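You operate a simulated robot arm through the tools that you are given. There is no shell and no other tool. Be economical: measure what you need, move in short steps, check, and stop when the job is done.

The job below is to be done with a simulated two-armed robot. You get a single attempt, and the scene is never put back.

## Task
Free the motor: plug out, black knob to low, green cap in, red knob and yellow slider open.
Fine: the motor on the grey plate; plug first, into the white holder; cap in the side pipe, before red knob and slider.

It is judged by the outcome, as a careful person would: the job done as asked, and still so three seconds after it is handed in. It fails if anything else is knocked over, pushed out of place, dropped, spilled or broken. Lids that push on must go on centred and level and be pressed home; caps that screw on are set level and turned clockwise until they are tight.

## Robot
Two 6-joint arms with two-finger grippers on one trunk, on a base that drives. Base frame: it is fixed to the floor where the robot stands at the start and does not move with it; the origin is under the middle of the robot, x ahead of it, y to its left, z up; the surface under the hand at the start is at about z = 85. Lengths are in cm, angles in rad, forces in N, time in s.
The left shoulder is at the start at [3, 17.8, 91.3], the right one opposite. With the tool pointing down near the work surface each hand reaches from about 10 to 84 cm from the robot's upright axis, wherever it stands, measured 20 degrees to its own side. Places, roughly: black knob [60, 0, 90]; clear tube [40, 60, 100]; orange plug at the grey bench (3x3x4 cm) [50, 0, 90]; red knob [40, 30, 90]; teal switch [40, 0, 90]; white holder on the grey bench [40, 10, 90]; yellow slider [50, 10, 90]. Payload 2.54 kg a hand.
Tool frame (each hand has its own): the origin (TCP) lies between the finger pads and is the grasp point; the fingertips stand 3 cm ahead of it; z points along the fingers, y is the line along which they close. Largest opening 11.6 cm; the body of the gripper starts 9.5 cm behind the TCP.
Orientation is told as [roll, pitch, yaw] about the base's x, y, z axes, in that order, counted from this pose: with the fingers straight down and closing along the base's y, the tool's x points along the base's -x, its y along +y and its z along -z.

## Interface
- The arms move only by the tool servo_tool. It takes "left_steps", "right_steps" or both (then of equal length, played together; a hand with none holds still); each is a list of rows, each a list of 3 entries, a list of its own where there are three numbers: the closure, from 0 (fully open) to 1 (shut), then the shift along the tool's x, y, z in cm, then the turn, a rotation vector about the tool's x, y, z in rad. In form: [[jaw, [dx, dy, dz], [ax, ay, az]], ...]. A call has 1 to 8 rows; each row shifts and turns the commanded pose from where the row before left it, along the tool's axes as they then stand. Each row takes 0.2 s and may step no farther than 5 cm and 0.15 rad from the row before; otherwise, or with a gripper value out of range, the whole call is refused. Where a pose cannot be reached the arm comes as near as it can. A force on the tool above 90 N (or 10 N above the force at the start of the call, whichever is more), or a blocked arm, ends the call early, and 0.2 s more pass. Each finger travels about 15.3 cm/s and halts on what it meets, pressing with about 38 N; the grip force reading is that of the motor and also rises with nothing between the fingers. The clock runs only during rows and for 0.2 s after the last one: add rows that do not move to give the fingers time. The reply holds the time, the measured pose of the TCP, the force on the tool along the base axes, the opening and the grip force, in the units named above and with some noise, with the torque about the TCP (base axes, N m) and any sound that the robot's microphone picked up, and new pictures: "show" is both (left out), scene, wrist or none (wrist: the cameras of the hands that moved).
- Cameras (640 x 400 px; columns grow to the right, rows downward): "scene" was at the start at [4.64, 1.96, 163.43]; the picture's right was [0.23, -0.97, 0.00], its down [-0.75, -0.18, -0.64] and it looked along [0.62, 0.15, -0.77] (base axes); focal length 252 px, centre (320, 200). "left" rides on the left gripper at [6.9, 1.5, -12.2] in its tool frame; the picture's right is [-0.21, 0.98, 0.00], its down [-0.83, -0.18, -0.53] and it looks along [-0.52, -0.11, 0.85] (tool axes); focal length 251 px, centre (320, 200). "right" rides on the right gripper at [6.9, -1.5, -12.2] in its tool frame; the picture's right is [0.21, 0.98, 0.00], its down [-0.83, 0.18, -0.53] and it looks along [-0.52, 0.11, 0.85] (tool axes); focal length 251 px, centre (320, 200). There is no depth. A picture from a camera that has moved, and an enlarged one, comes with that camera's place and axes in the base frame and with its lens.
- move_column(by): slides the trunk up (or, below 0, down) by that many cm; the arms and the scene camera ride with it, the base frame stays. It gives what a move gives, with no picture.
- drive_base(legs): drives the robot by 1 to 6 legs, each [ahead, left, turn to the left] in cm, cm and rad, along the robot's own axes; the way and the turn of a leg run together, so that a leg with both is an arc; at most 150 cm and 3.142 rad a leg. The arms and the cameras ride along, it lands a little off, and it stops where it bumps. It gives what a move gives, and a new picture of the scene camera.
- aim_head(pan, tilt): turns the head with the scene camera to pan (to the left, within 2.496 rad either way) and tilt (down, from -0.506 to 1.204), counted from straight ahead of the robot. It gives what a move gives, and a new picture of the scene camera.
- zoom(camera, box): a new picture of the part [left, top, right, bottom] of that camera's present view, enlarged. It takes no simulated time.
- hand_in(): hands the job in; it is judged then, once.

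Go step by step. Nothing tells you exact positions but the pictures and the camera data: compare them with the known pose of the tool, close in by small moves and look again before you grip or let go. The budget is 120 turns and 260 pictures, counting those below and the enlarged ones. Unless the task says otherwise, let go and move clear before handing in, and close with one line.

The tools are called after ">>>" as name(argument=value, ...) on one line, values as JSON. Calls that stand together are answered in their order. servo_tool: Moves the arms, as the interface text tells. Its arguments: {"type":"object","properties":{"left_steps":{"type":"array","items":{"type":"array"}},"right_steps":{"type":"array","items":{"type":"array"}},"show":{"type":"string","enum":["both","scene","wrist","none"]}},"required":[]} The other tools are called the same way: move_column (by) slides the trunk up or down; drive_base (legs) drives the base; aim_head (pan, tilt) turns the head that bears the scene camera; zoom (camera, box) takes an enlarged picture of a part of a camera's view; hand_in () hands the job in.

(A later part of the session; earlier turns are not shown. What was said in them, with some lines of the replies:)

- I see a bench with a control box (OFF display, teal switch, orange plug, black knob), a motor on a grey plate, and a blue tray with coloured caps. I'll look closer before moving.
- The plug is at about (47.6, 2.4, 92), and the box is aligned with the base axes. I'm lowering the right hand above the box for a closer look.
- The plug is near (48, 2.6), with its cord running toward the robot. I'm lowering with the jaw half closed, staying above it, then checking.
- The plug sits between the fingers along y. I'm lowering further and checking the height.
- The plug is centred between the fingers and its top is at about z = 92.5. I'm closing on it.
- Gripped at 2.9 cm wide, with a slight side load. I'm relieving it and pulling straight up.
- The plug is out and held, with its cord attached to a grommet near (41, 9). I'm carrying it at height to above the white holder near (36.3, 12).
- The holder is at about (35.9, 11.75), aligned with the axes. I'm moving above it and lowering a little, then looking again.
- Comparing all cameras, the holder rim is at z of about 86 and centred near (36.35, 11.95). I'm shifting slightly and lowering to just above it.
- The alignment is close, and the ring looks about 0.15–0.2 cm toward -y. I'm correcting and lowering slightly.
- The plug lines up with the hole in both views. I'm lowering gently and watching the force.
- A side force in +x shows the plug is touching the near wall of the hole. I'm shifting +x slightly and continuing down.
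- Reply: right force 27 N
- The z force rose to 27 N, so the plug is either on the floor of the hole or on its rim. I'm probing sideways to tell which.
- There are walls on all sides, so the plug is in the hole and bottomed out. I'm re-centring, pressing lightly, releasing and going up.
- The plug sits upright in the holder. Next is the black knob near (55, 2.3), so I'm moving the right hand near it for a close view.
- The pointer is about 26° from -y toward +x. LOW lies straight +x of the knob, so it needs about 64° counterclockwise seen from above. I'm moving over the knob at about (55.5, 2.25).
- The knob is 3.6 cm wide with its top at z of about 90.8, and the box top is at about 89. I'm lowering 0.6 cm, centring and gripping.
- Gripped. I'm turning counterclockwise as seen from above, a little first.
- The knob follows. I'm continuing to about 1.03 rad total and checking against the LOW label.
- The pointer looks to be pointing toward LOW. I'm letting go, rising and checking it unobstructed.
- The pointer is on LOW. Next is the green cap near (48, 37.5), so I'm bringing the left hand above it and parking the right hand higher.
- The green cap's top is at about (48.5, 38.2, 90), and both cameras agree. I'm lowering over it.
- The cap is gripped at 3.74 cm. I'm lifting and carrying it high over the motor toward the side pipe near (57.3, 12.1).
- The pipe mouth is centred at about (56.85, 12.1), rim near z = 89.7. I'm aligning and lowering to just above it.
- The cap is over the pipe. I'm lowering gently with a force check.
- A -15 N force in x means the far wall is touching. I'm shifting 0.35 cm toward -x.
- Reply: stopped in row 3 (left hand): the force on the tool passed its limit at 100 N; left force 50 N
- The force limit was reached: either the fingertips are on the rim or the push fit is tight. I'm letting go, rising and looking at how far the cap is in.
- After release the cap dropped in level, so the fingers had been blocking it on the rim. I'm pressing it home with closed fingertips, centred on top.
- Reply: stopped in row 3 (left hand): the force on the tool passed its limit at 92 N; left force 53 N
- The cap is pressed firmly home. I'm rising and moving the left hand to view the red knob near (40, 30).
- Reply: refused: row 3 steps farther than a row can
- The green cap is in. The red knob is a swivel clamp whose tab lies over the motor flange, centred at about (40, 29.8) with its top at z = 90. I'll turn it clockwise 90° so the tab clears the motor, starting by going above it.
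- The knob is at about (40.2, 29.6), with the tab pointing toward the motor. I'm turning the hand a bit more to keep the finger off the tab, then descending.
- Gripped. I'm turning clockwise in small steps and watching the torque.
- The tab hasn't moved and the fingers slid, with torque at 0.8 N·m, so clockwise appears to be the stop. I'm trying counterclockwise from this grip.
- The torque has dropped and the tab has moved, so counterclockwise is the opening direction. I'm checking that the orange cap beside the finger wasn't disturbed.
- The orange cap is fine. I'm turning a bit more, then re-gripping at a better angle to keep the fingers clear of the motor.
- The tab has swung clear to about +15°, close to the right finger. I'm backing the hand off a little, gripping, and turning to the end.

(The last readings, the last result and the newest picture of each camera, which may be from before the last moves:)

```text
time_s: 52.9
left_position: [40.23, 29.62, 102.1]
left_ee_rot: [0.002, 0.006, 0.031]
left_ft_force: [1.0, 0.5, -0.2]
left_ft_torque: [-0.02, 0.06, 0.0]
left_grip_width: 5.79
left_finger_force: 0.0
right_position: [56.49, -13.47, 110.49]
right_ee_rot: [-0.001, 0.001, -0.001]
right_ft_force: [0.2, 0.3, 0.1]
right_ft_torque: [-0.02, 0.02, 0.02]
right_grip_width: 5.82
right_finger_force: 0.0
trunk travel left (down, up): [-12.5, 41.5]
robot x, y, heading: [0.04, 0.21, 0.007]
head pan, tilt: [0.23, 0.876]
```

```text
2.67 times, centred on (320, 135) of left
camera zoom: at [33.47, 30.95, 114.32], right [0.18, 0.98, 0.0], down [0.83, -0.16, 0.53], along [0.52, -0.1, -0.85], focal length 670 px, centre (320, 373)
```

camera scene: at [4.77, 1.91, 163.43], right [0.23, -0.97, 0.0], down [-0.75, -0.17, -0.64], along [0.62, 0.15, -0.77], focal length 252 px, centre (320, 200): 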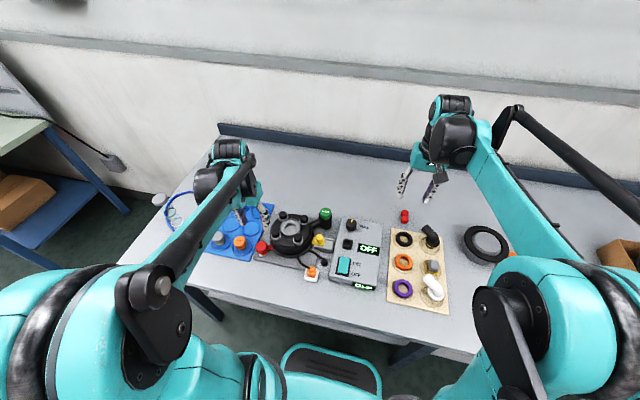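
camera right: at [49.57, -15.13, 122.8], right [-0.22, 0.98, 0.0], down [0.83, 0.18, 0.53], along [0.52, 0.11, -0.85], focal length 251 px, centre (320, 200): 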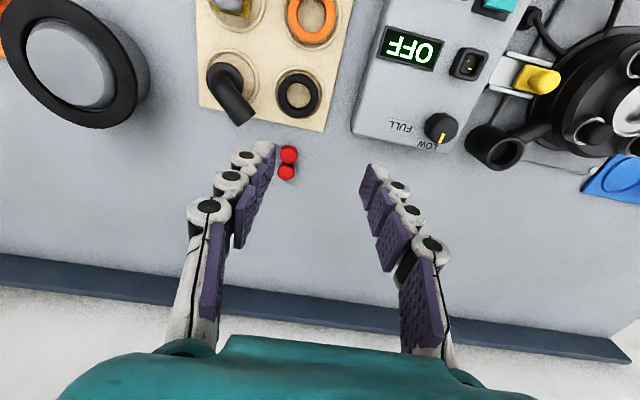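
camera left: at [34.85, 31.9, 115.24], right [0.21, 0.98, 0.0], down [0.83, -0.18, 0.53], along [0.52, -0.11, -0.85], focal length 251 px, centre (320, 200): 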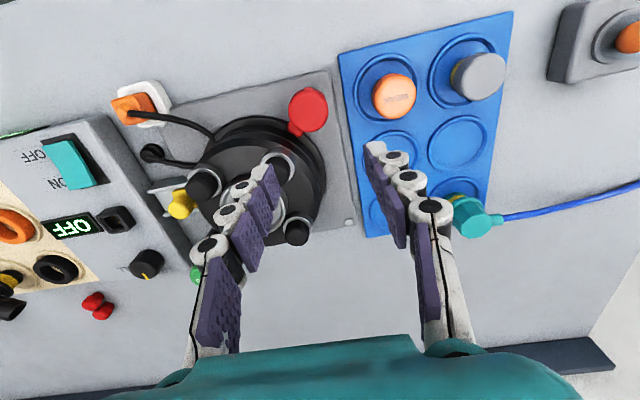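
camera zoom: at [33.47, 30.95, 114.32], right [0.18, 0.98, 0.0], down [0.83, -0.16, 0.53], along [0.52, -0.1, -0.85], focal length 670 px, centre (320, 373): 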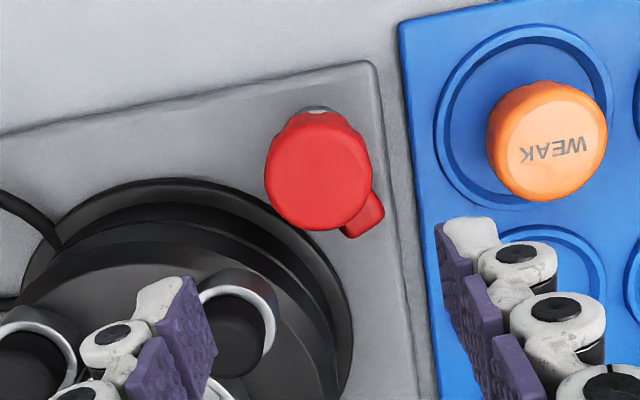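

The red knob is at its stop with the tab turned away from the motor. Now the yellow slider, with its post near (48, 12.4): I'm moving the right hand there and drawing the left hand back.

>>> servo_tool(right_steps=[[0.5, [1.4, 3.9, 0.5], [0, 0, 0]], [0.5, [1.4, 3.9, 0.5], [0, 0, 0]], [0.5, [1.4, 3.9, 1], [0, 0, 0]], [0.5, [1.4, 3.9, 1], [0, 0, 0]], [0.5, [1.4, 3.9, 1], [0, 0, 0]], [0.5, [1.4, 3.9, 1], [0, 0, 0]], [0.5, [0, 0, 0], [0, 0, -0.14]], [0.5, [0, 0, 0], [0, 0, -0.14]]], left_steps=[[0.5, [0, 1, -2], [0, 0, 0]], [0.5, [0, 1, -2], [0, 0, 0]], [0.5, [0, 1, -2], [0, 0, 0]], [0.5, [0, 1, -2], [0, 0, 0]], [0.5, [0, 1, -1], [0, 0, 0]], [0.5, [0, 1, -1], [0, 0, 0]], [0.5, [0, 0, 0], [0, 0, 0]], [0.5, [0, 0, 0], [0, 0, 0]]], show="none")

>>> servo_tool(right_steps=[[0.5, [0, 0, 0], [0, 0, -0.145]], [0.5, [0, 0, 0], [0, 0, -0.145]], [0.5, [0, 0, 0], [0, 0, -0.145]], [0.5, [0, 0, 0], [0, 0, -0.145]], [0.5, [0, 0, 0], [0, 0, -0.145]], [0.5, [0, 0, 0], [0, 0, -0.145]], [0.5, [0, 0, 0], [0, 0, -0.145]], [0.5, [0, 0, 0], [0, 0, -0.145]]], show="both")

>>> zoom(camera="right", box=[220, 60, 420, 210])

>>> zoom(camera="left", box=[140, 100, 340, 240])

```text
time_s: 54.6
left_position: [40.0, 35.7, 112.24]
left_ee_rot: [0.001, 0.004, 0.032]
left_ft_force: [0.2, 0.3, -1.1]
left_ft_torque: [-0.04, 0.03, -0.03]
left_grip_width: 5.77
left_finger_force: 0.1
right_position: [48.0, 9.87, 105.46]
right_ee_rot: [0.001, 0.001, 0.283]
right_ft_force: [-0.4, 0.4, -0.1]
right_ft_torque: [-0.01, 0.01, -0.05]
right_grip_width: 5.78
right_finger_force: 0.1
trunk travel left (down, up): [-12.5, 41.5]
robot x, y, heading: [-0.08, -0.07, 0.0]
head pan, tilt: [0.23, 0.876]
```

```text
time_s: 56.5
left_position: [40.03, 35.58, 112.05]
left_ee_rot: [0.001, 0.003, 0.031]
left_ft_force: [0.2, -0.1, -0.1]
left_ft_torque: [0.0, 0.02, -0.01]
left_grip_width: 5.82
left_finger_force: 0.0
right_position: [48.01, 9.87, 105.65]
right_ee_rot: [-0.001, -0.002, 1.443]
right_ft_force: [-0.1, 0.3, 0.1]
right_ft_torque: [-0.01, 0.01, -0.01]
right_grip_width: 5.78
right_finger_force: 0.0
trunk travel left (down, up): [-12.5, 41.5]
robot x, y, heading: [0.27, -0.29, 0.0]
head pan, tilt: [0.23, 0.876]
camera scene: at [4.69, 1.98, 163.43], right [0.23, -0.97, 0.0], down [-0.75, -0.18, -0.64], along [0.62, 0.15, -0.77], focal length 252 px, centre (320, 200)
camera right: at [48.8, 2.77, 117.77], right [-1.0, -0.09, 0.0], down [-0.08, 0.84, 0.53], along [-0.05, 0.53, -0.85], focal length 251 px, centre (320, 200)
```

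scene: 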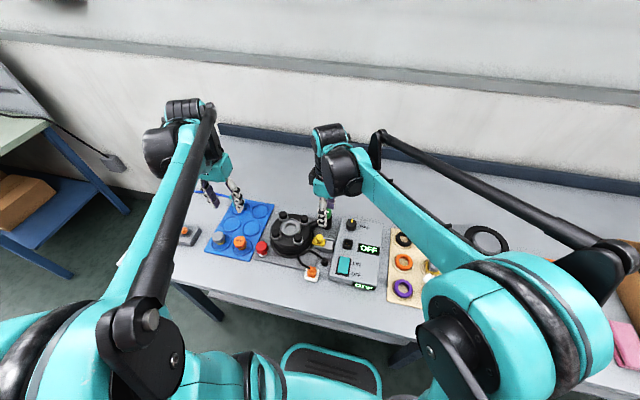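
right: 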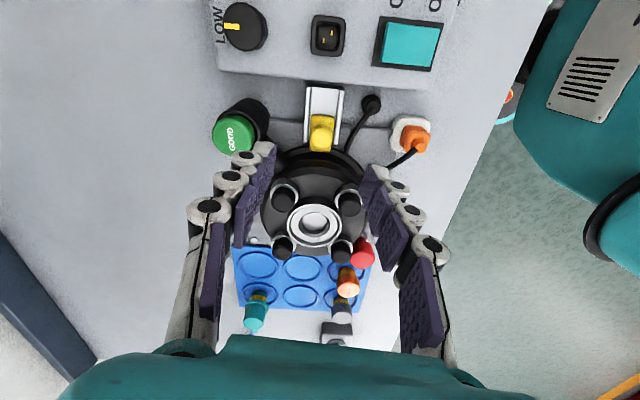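

```text
2.67 times, centred on (320, 135) of right
camera zoom: at [48.8, 2.77, 117.77], right [-1.0, -0.09, 0.0], down [-0.08, 0.84, 0.53], along [-0.05, 0.53, -0.85], focal length 670 px, centre (320, 373)
```

zoom: 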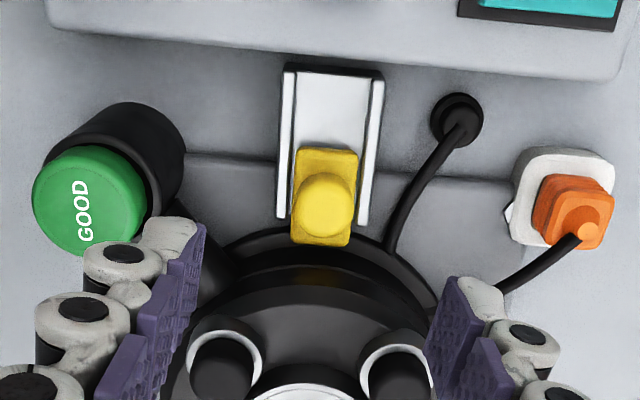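

```text
2.86 times, centred on (240, 170) of left
camera zoom: at [33.19, 36.93, 124.38], right [0.18, 0.98, 0.0], down [0.83, -0.16, 0.53], along [0.52, -0.1, -0.85], focal length 718 px, centre (549, 286)
```

zoom: 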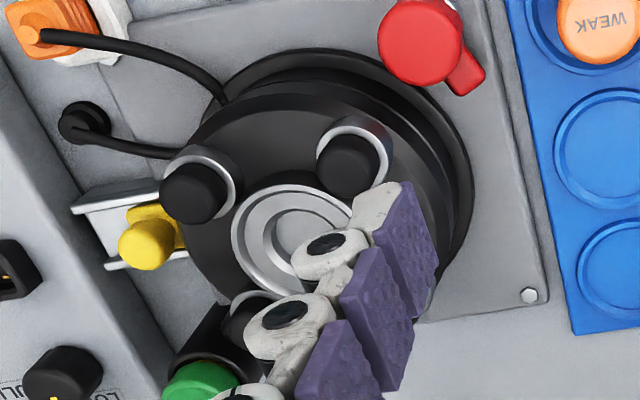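

I have a clear view: the rail runs along y and the post is at about (47.9, 12.0). I'm squaring the hand and lowering over it.

>>> servo_tool(right_steps=[[0.5, [0, 0, 0], [0, 0, -0.127]], [0.5, [-2.1, 0.1, 2], [0, 0, 0]], [0.5, [0, 0, 4], [0, 0, 0]], [0.5, [0, 0, 4], [0, 0, 0]], [0.5, [0, 0, 0], [0, 0, 0]]], show="none")

>>> zoom(camera="right", box=[220, 80, 420, 230])

>>> zoom(camera="scene", box=[270, 190, 360, 260])

```text
time_s: 57.6
left_position: [40.04, 35.62, 112.11]
left_ee_rot: [0.003, 0.004, 0.03]
left_ft_force: [-0.6, 0.8, 0.1]
left_ft_torque: [-0.01, 0.0, -0.03]
left_grip_width: 5.8
left_finger_force: 0.0
right_position: [47.91, 11.99, 95.43]
right_ee_rot: [0.0, -0.001, 1.567]
right_ft_force: [-0.3, 0.0, 0.7]
right_ft_torque: [0.02, 0.03, 0.0]
right_grip_width: 5.82
right_finger_force: 0.1
trunk travel left (down, up): [-12.5, 41.5]
robot x, y, heading: [-0.06, 0.05, 0.003]
head pan, tilt: [0.23, 0.876]
```

```text
2.67 times, centred on (320, 155) of right
camera zoom: at [49.56, 4.95, 107.65], right [-0.98, -0.21, 0.0], down [-0.18, 0.83, 0.53], along [-0.11, 0.52, -0.85], focal length 670 px, centre (320, 320)
```

zoom: 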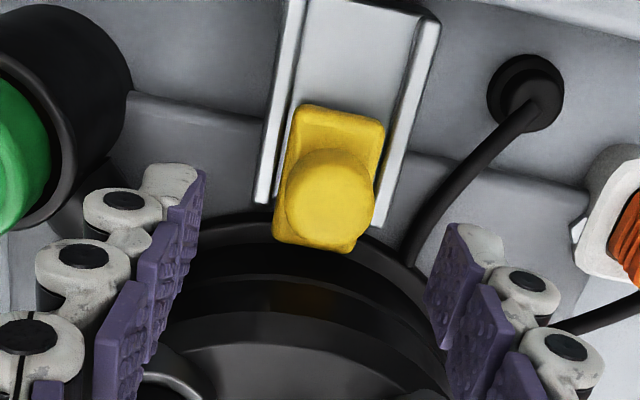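

```text
5.71 times, centred on (315, 225) of scene
camera zoom: at [4.64, 1.93, 163.44], right [0.23, -0.97, 0.0], down [-0.75, -0.17, -0.64], along [0.62, 0.15, -0.77], focal length 1438 px, centre (349, 57)
```

zoom: 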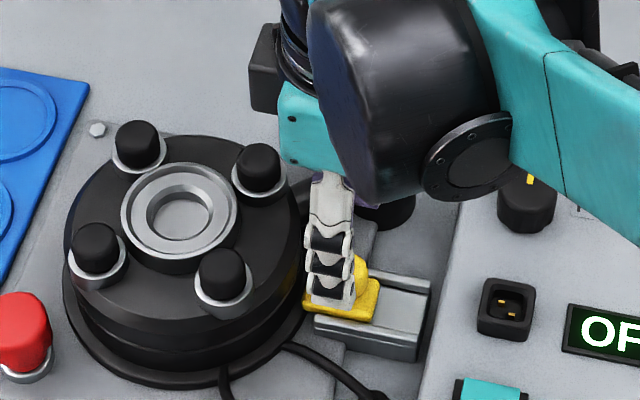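

>>> servo_tool(right_steps=[[0.5, [-0.1, 0.1, 1.5], [0, 0, 0]], [0.5, [0, 0, 1.5], [0, 0, 0]], [0.5, [0, 0, 0], [0, 0, 0]]], show="none")

>>> zoom(camera="right", box=[220, 80, 420, 230])

>>> zoom(camera="left", box=[140, 130, 260, 220])

>>> zoom(camera="scene", box=[280, 210, 350, 260])

```text
time_s: 58.5
left_position: [40.11, 35.61, 112.16]
left_ee_rot: [0.001, 0.005, 0.031]
left_ft_force: [0.0, 0.9, -0.3]
left_ft_torque: [0.0, 0.01, 0.0]
left_grip_width: 5.79
left_finger_force: 0.0
right_position: [47.78, 12.03, 92.39]
right_ee_rot: [0.0, 0.001, 1.565]
right_ft_force: [0.3, 0.6, -0.5]
right_ft_torque: [-0.01, 0.01, 0.02]
right_grip_width: 5.79
right_finger_force: 0.0
trunk travel left (down, up): [-12.5, 41.5]
robot x, y, heading: [0.11, -0.05, -0.002]
head pan, tilt: [0.23, 0.876]
```

```text
2.67 times, centred on (320, 155) of right
camera zoom: at [49.45, 5.08, 104.69], right [-0.98, -0.21, 0.0], down [-0.18, 0.83, 0.53], along [-0.11, 0.52, -0.85], focal length 670 px, centre (320, 320)
```

zoom: 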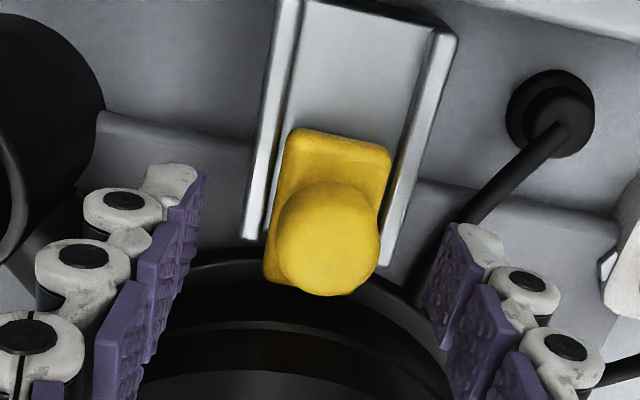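

```text
4.44 times, centred on (200, 175) of left
camera zoom: at [33.17, 36.92, 124.39], right [0.18, 0.98, 0.0], down [0.83, -0.16, 0.53], along [0.52, -0.1, -0.85], focal length 1118 px, centre (853, 311)
```

zoom: 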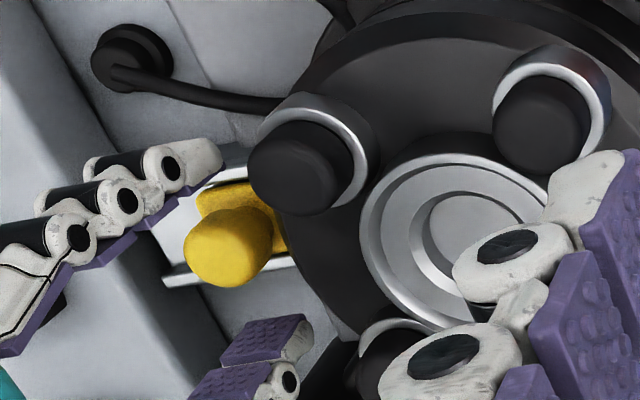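

```text
8.00 times, centred on (315, 235) of scene
camera zoom: at [4.68, 1.97, 163.43], right [0.23, -0.97, 0.0], down [-0.75, -0.18, -0.64], along [0.62, 0.15, -0.77], focal length 2013 px, centre (360, -80)
```

zoom: 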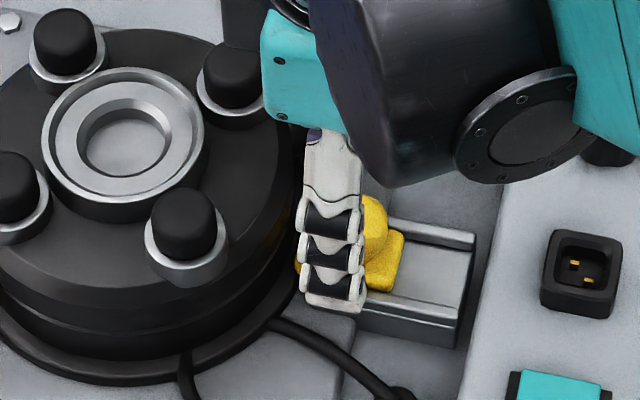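

>>> servo_tool(right_steps=[[0.5, [-0.1, 0.03, 0.8], [0, 0, 0]], [0.65, [0, 0, 0], [0, 0, 0]], [0.8, [0, 0, 0], [0, 0, 0]], [0.9, [0, 0, 0], [0, 0, 0]]], show="none")

>>> zoom(camera="right", box=[220, 80, 420, 230])

>>> zoom(camera="left", box=[140, 130, 260, 220])

```text
time_s: 59.5
left_position: [39.95, 35.73, 112.05]
left_ee_rot: [0.004, 0.004, 0.032]
left_ft_force: [-0.8, 0.9, 0.4]
left_ft_torque: [-0.01, 0.02, 0.01]
left_grip_width: 5.79
left_finger_force: 0.0
right_position: [47.63, 12.2, 91.75]
right_ee_rot: [0.001, -0.001, 1.569]
right_ft_force: [-10.7, -1.9, -8.3]
right_ft_torque: [-0.09, 0.36, -0.01]
right_grip_width: 2.28
right_finger_force: 44.7
trunk travel left (down, up): [-12.5, 41.5]
robot x, y, heading: [0.24, 0.08, 0.003]
head pan, tilt: [0.23, 0.876]
```

```text
2.67 times, centred on (320, 155) of right
camera zoom: at [49.33, 5.2, 103.92], right [-0.98, -0.21, 0.0], down [-0.18, 0.83, 0.53], along [-0.11, 0.52, -0.85], focal length 670 px, centre (320, 320)
```

zoom: 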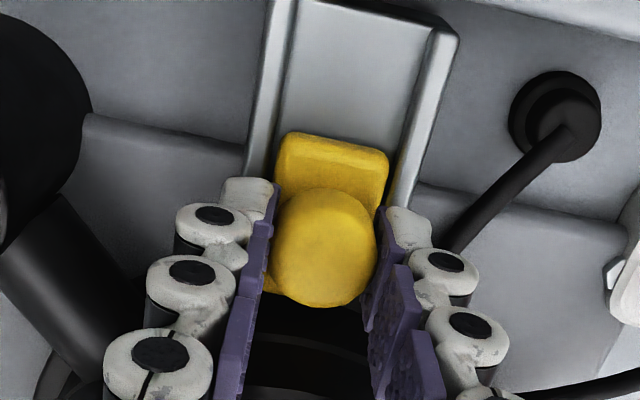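

```text
4.44 times, centred on (200, 175) of left
camera zoom: at [33.12, 36.93, 124.38], right [0.18, 0.98, 0.0], down [0.83, -0.16, 0.53], along [0.52, -0.1, -0.85], focal length 1118 px, centre (853, 311)
```

zoom: 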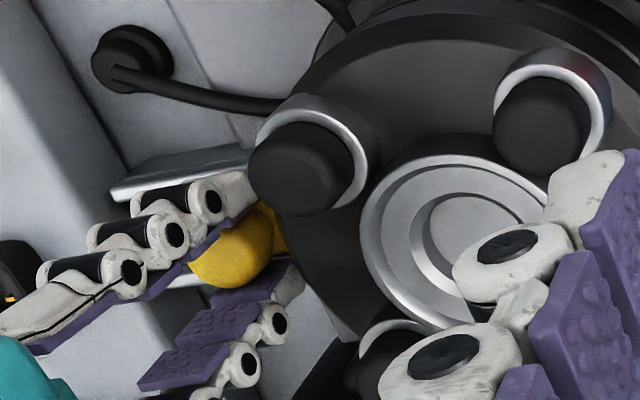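

The post is gripped at 2.28 cm. I'm relieving the side load and sliding it toward -y, away from the motor.

>>> servo_tool(right_steps=[[0.9, [0, 0.15, 0], [0, 0, 0]], [0.9, [0.5, 0, 0], [0, 0, 0]], [0.9, [0.5, 0, 0], [0, 0, 0]], [0.9, [0.5, 0, 0], [0, 0, 0]], [0.9, [0.5, 0, 0], [0, 0, 0]], [0.9, [0, 0, 0], [0, 0, 0]]], show="none")

>>> zoom(camera="right", box=[220, 80, 420, 230])

```text
time_s: 60.9
left_position: [40.09, 35.65, 112.1]
left_ee_rot: [0.001, 0.003, 0.03]
left_ft_force: [0.9, -0.9, 0.6]
left_ft_torque: [0.01, 0.0, -0.02]
left_grip_width: 5.79
left_finger_force: 0.1
right_position: [47.77, 10.24, 91.63]
right_ee_rot: [0.002, -0.001, 1.568]
right_ft_force: [-10.4, -0.7, -19.9]
right_ft_torque: [0.38, 0.27, -0.02]
right_grip_width: 2.3
right_finger_force: 44.7
trunk travel left (down, up): [-12.5, 41.5]
robot x, y, heading: [0.05, 0.12, -0.002]
head pan, tilt: [0.23, 0.876]
```

```text
2.67 times, centred on (320, 155) of right
camera zoom: at [49.32, 3.18, 103.92], right [-0.98, -0.21, 0.0], down [-0.18, 0.83, 0.53], along [-0.11, 0.52, -0.85], focal length 670 px, centre (320, 320)
```

zoom: 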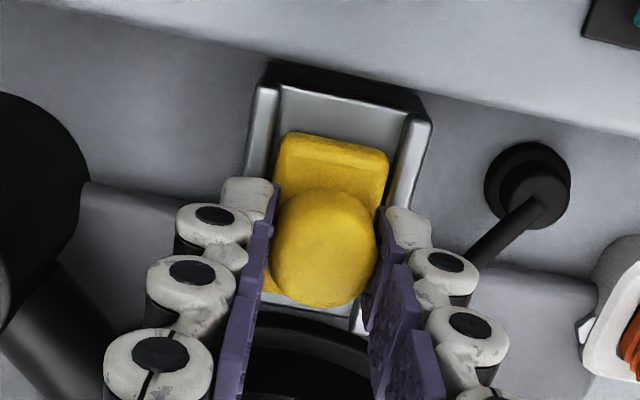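

>>> servo_tool(right_steps=[[0.9, [0.4, 0, 0], [0, 0, 0]], [0.9, [0.4, 0, 0], [0, 0, 0]], [0.9, [0.3, 0, 0], [0, 0, 0]], [0.9, [0, 0, 0], [0, 0, 0]]], show="none")

>>> zoom(camera="right", box=[220, 80, 420, 230])

```text
time_s: 61.9
left_position: [40.0, 36.0, 111.94]
left_ee_rot: [0.0, 0.003, 0.03]
left_ft_force: [0.5, 0.2, -0.1]
left_ft_torque: [-0.03, 0.01, -0.02]
left_grip_width: 5.82
left_finger_force: 0.0
right_position: [47.63, 9.4, 91.77]
right_ee_rot: [0.0, -0.001, 1.57]
right_ft_force: [-8.8, 22.4, -15.6]
right_ft_torque: [0.97, 0.2, 0.08]
right_grip_width: 2.27
right_finger_force: 44.8
trunk travel left (down, up): [-12.5, 41.5]
robot x, y, heading: [-0.52, -0.1, -0.005]
head pan, tilt: [0.23, 0.876]
```

```text
2.67 times, centred on (320, 155) of right
camera zoom: at [49.32, 2.49, 103.92], right [-0.98, -0.21, 0.0], down [-0.18, 0.83, 0.54], along [-0.11, 0.52, -0.84], focal length 670 px, centre (320, 320)
```

zoom: 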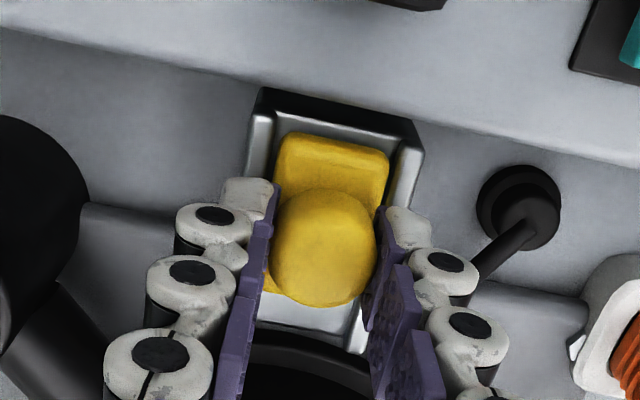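

The slider hit its end stop after about 2.8 cm of travel. I'm relaxing the pull, letting go and rising clear.

>>> servo_tool(right_steps=[[0.9, [-0.25, 0, 0], [0, 0, 0]], [0.75, [0, 0, 0], [0, 0, 0]], [0.5, [0, 0, 0], [0, 0, 0]], [0.5, [0, 0, 0], [0, 0, 0]], [0.5, [0, 0, -3], [0, 0, 0]], [0.5, [0, 0, -4.5], [0, 0, 0]], [0.5, [0, 0, -4.5], [0, 0, 0]], [0.5, [2, 0, -3], [0, 0, 0]]], show="none")

>>> servo_tool(right_steps=[[0.5, [4, 0, -2], [0, 0, 0.14]], [0.5, [4, 0, -1], [0, 0, 0.14]], [0.5, [4, 0, 0], [0, 0, 0.14]], [0.5, [0, 0, 0], [0, 0, 0]]], show="scene")

>>> zoom(camera="scene", box=[200, 180, 400, 300])

>>> zoom(camera="right", box=[160, 60, 480, 260])

>>> zoom(camera="left", box=[80, 60, 320, 220])

```text
time_s: 63.6
left_position: [39.96, 35.63, 112.2]
left_ee_rot: [0.004, 0.002, 0.032]
left_ft_force: [0.4, -0.5, 0.3]
left_ft_torque: [0.01, -0.05, -0.04]
left_grip_width: 5.8
left_finger_force: 0.0
right_position: [47.63, 7.35, 107.0]
right_ee_rot: [-0.001, 0.0, 1.569]
right_ft_force: [-0.8, -0.5, 0.3]
right_ft_torque: [0.03, -0.01, -0.02]
right_grip_width: 5.76
right_finger_force: 0.0
trunk travel left (down, up): [-12.5, 41.5]
robot x, y, heading: [0.12, -0.22, -0.004]
head pan, tilt: [0.23, 0.876]
```

```text
time_s: 64.7
left_position: [40.1, 35.7, 112.16]
left_ee_rot: [0.002, 0.005, 0.031]
left_ft_force: [-0.3, -0.7, -0.7]
left_ft_torque: [-0.04, 0.0, -0.02]
left_grip_width: 5.77
left_finger_force: 0.0
right_position: [45.9, -4.39, 109.75]
right_ee_rot: [0.001, 0.001, 1.148]
right_ft_force: [-0.1, -0.3, -0.1]
right_ft_torque: [-0.01, -0.02, -0.01]
right_grip_width: 5.8
right_finger_force: 0.0
trunk travel left (down, up): [-12.5, 41.5]
robot x, y, heading: [-0.24, 0.03, -0.003]
head pan, tilt: [0.23, 0.876]
camera scene: at [4.76, 2.08, 163.43], right [0.23, -0.97, 0.0], down [-0.75, -0.18, -0.64], along [0.62, 0.15, -0.77], focal length 252 px, centre (320, 200)
```

scene: 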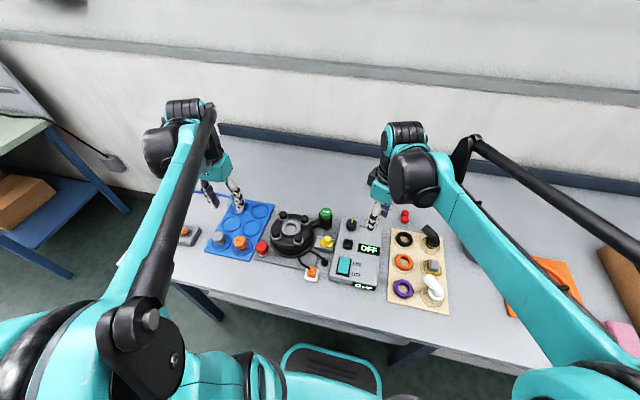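

```text
3.20 times, centred on (300, 240) of scene
camera zoom: at [4.76, 2.08, 163.43], right [0.23, -0.97, 0.0], down [-0.75, -0.18, -0.64], along [0.62, 0.15, -0.77], focal length 805 px, centre (384, 72)
```

zoom: 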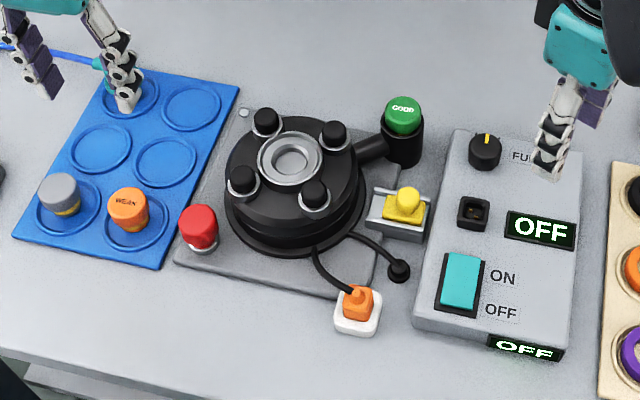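

```text
2.00 times, centred on (320, 160) of right
camera zoom: at [44.61, -11.36, 121.95], right [-0.98, 0.21, 0.0], down [0.17, 0.83, 0.53], along [0.11, 0.52, -0.85], focal length 503 px, centre (320, 280)
```

zoom: 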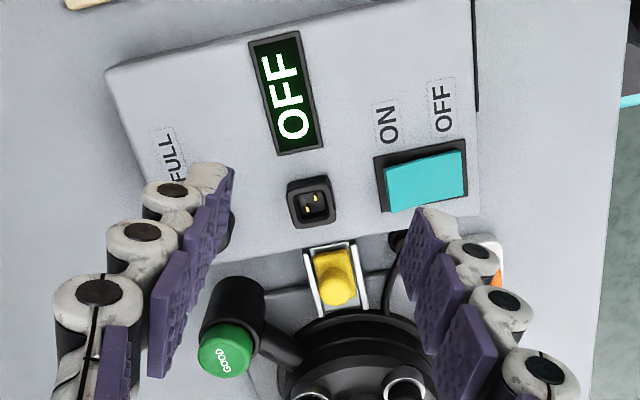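

```text
2.50 times, centred on (200, 140) of left
camera zoom: at [33.24, 37.02, 124.34], right [0.18, 0.98, 0.0], down [0.83, -0.16, 0.53], along [0.52, -0.1, -0.85], focal length 629 px, centre (620, 350)
```

zoom: 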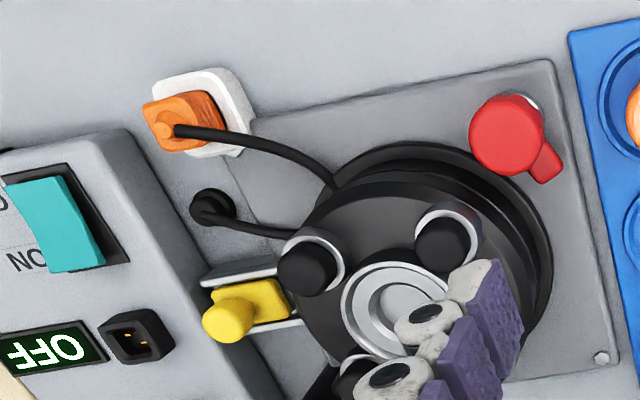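

The plug is in the white holder, the black knob points at LOW and the green cap is pressed into the side pipe. The red knob's tab is turned off the motor and the yellow slider is back at its stop. Both hands are clear and nothing else has moved, so I'm handing in.

>>> hand_in()

```text
The job is handed in.
```

The motor is freed and still on the grey plate: plug in the white holder, black knob on LOW, green cap pressed into the side pipe, then red knob and yellow slider opened; the job is handed in.
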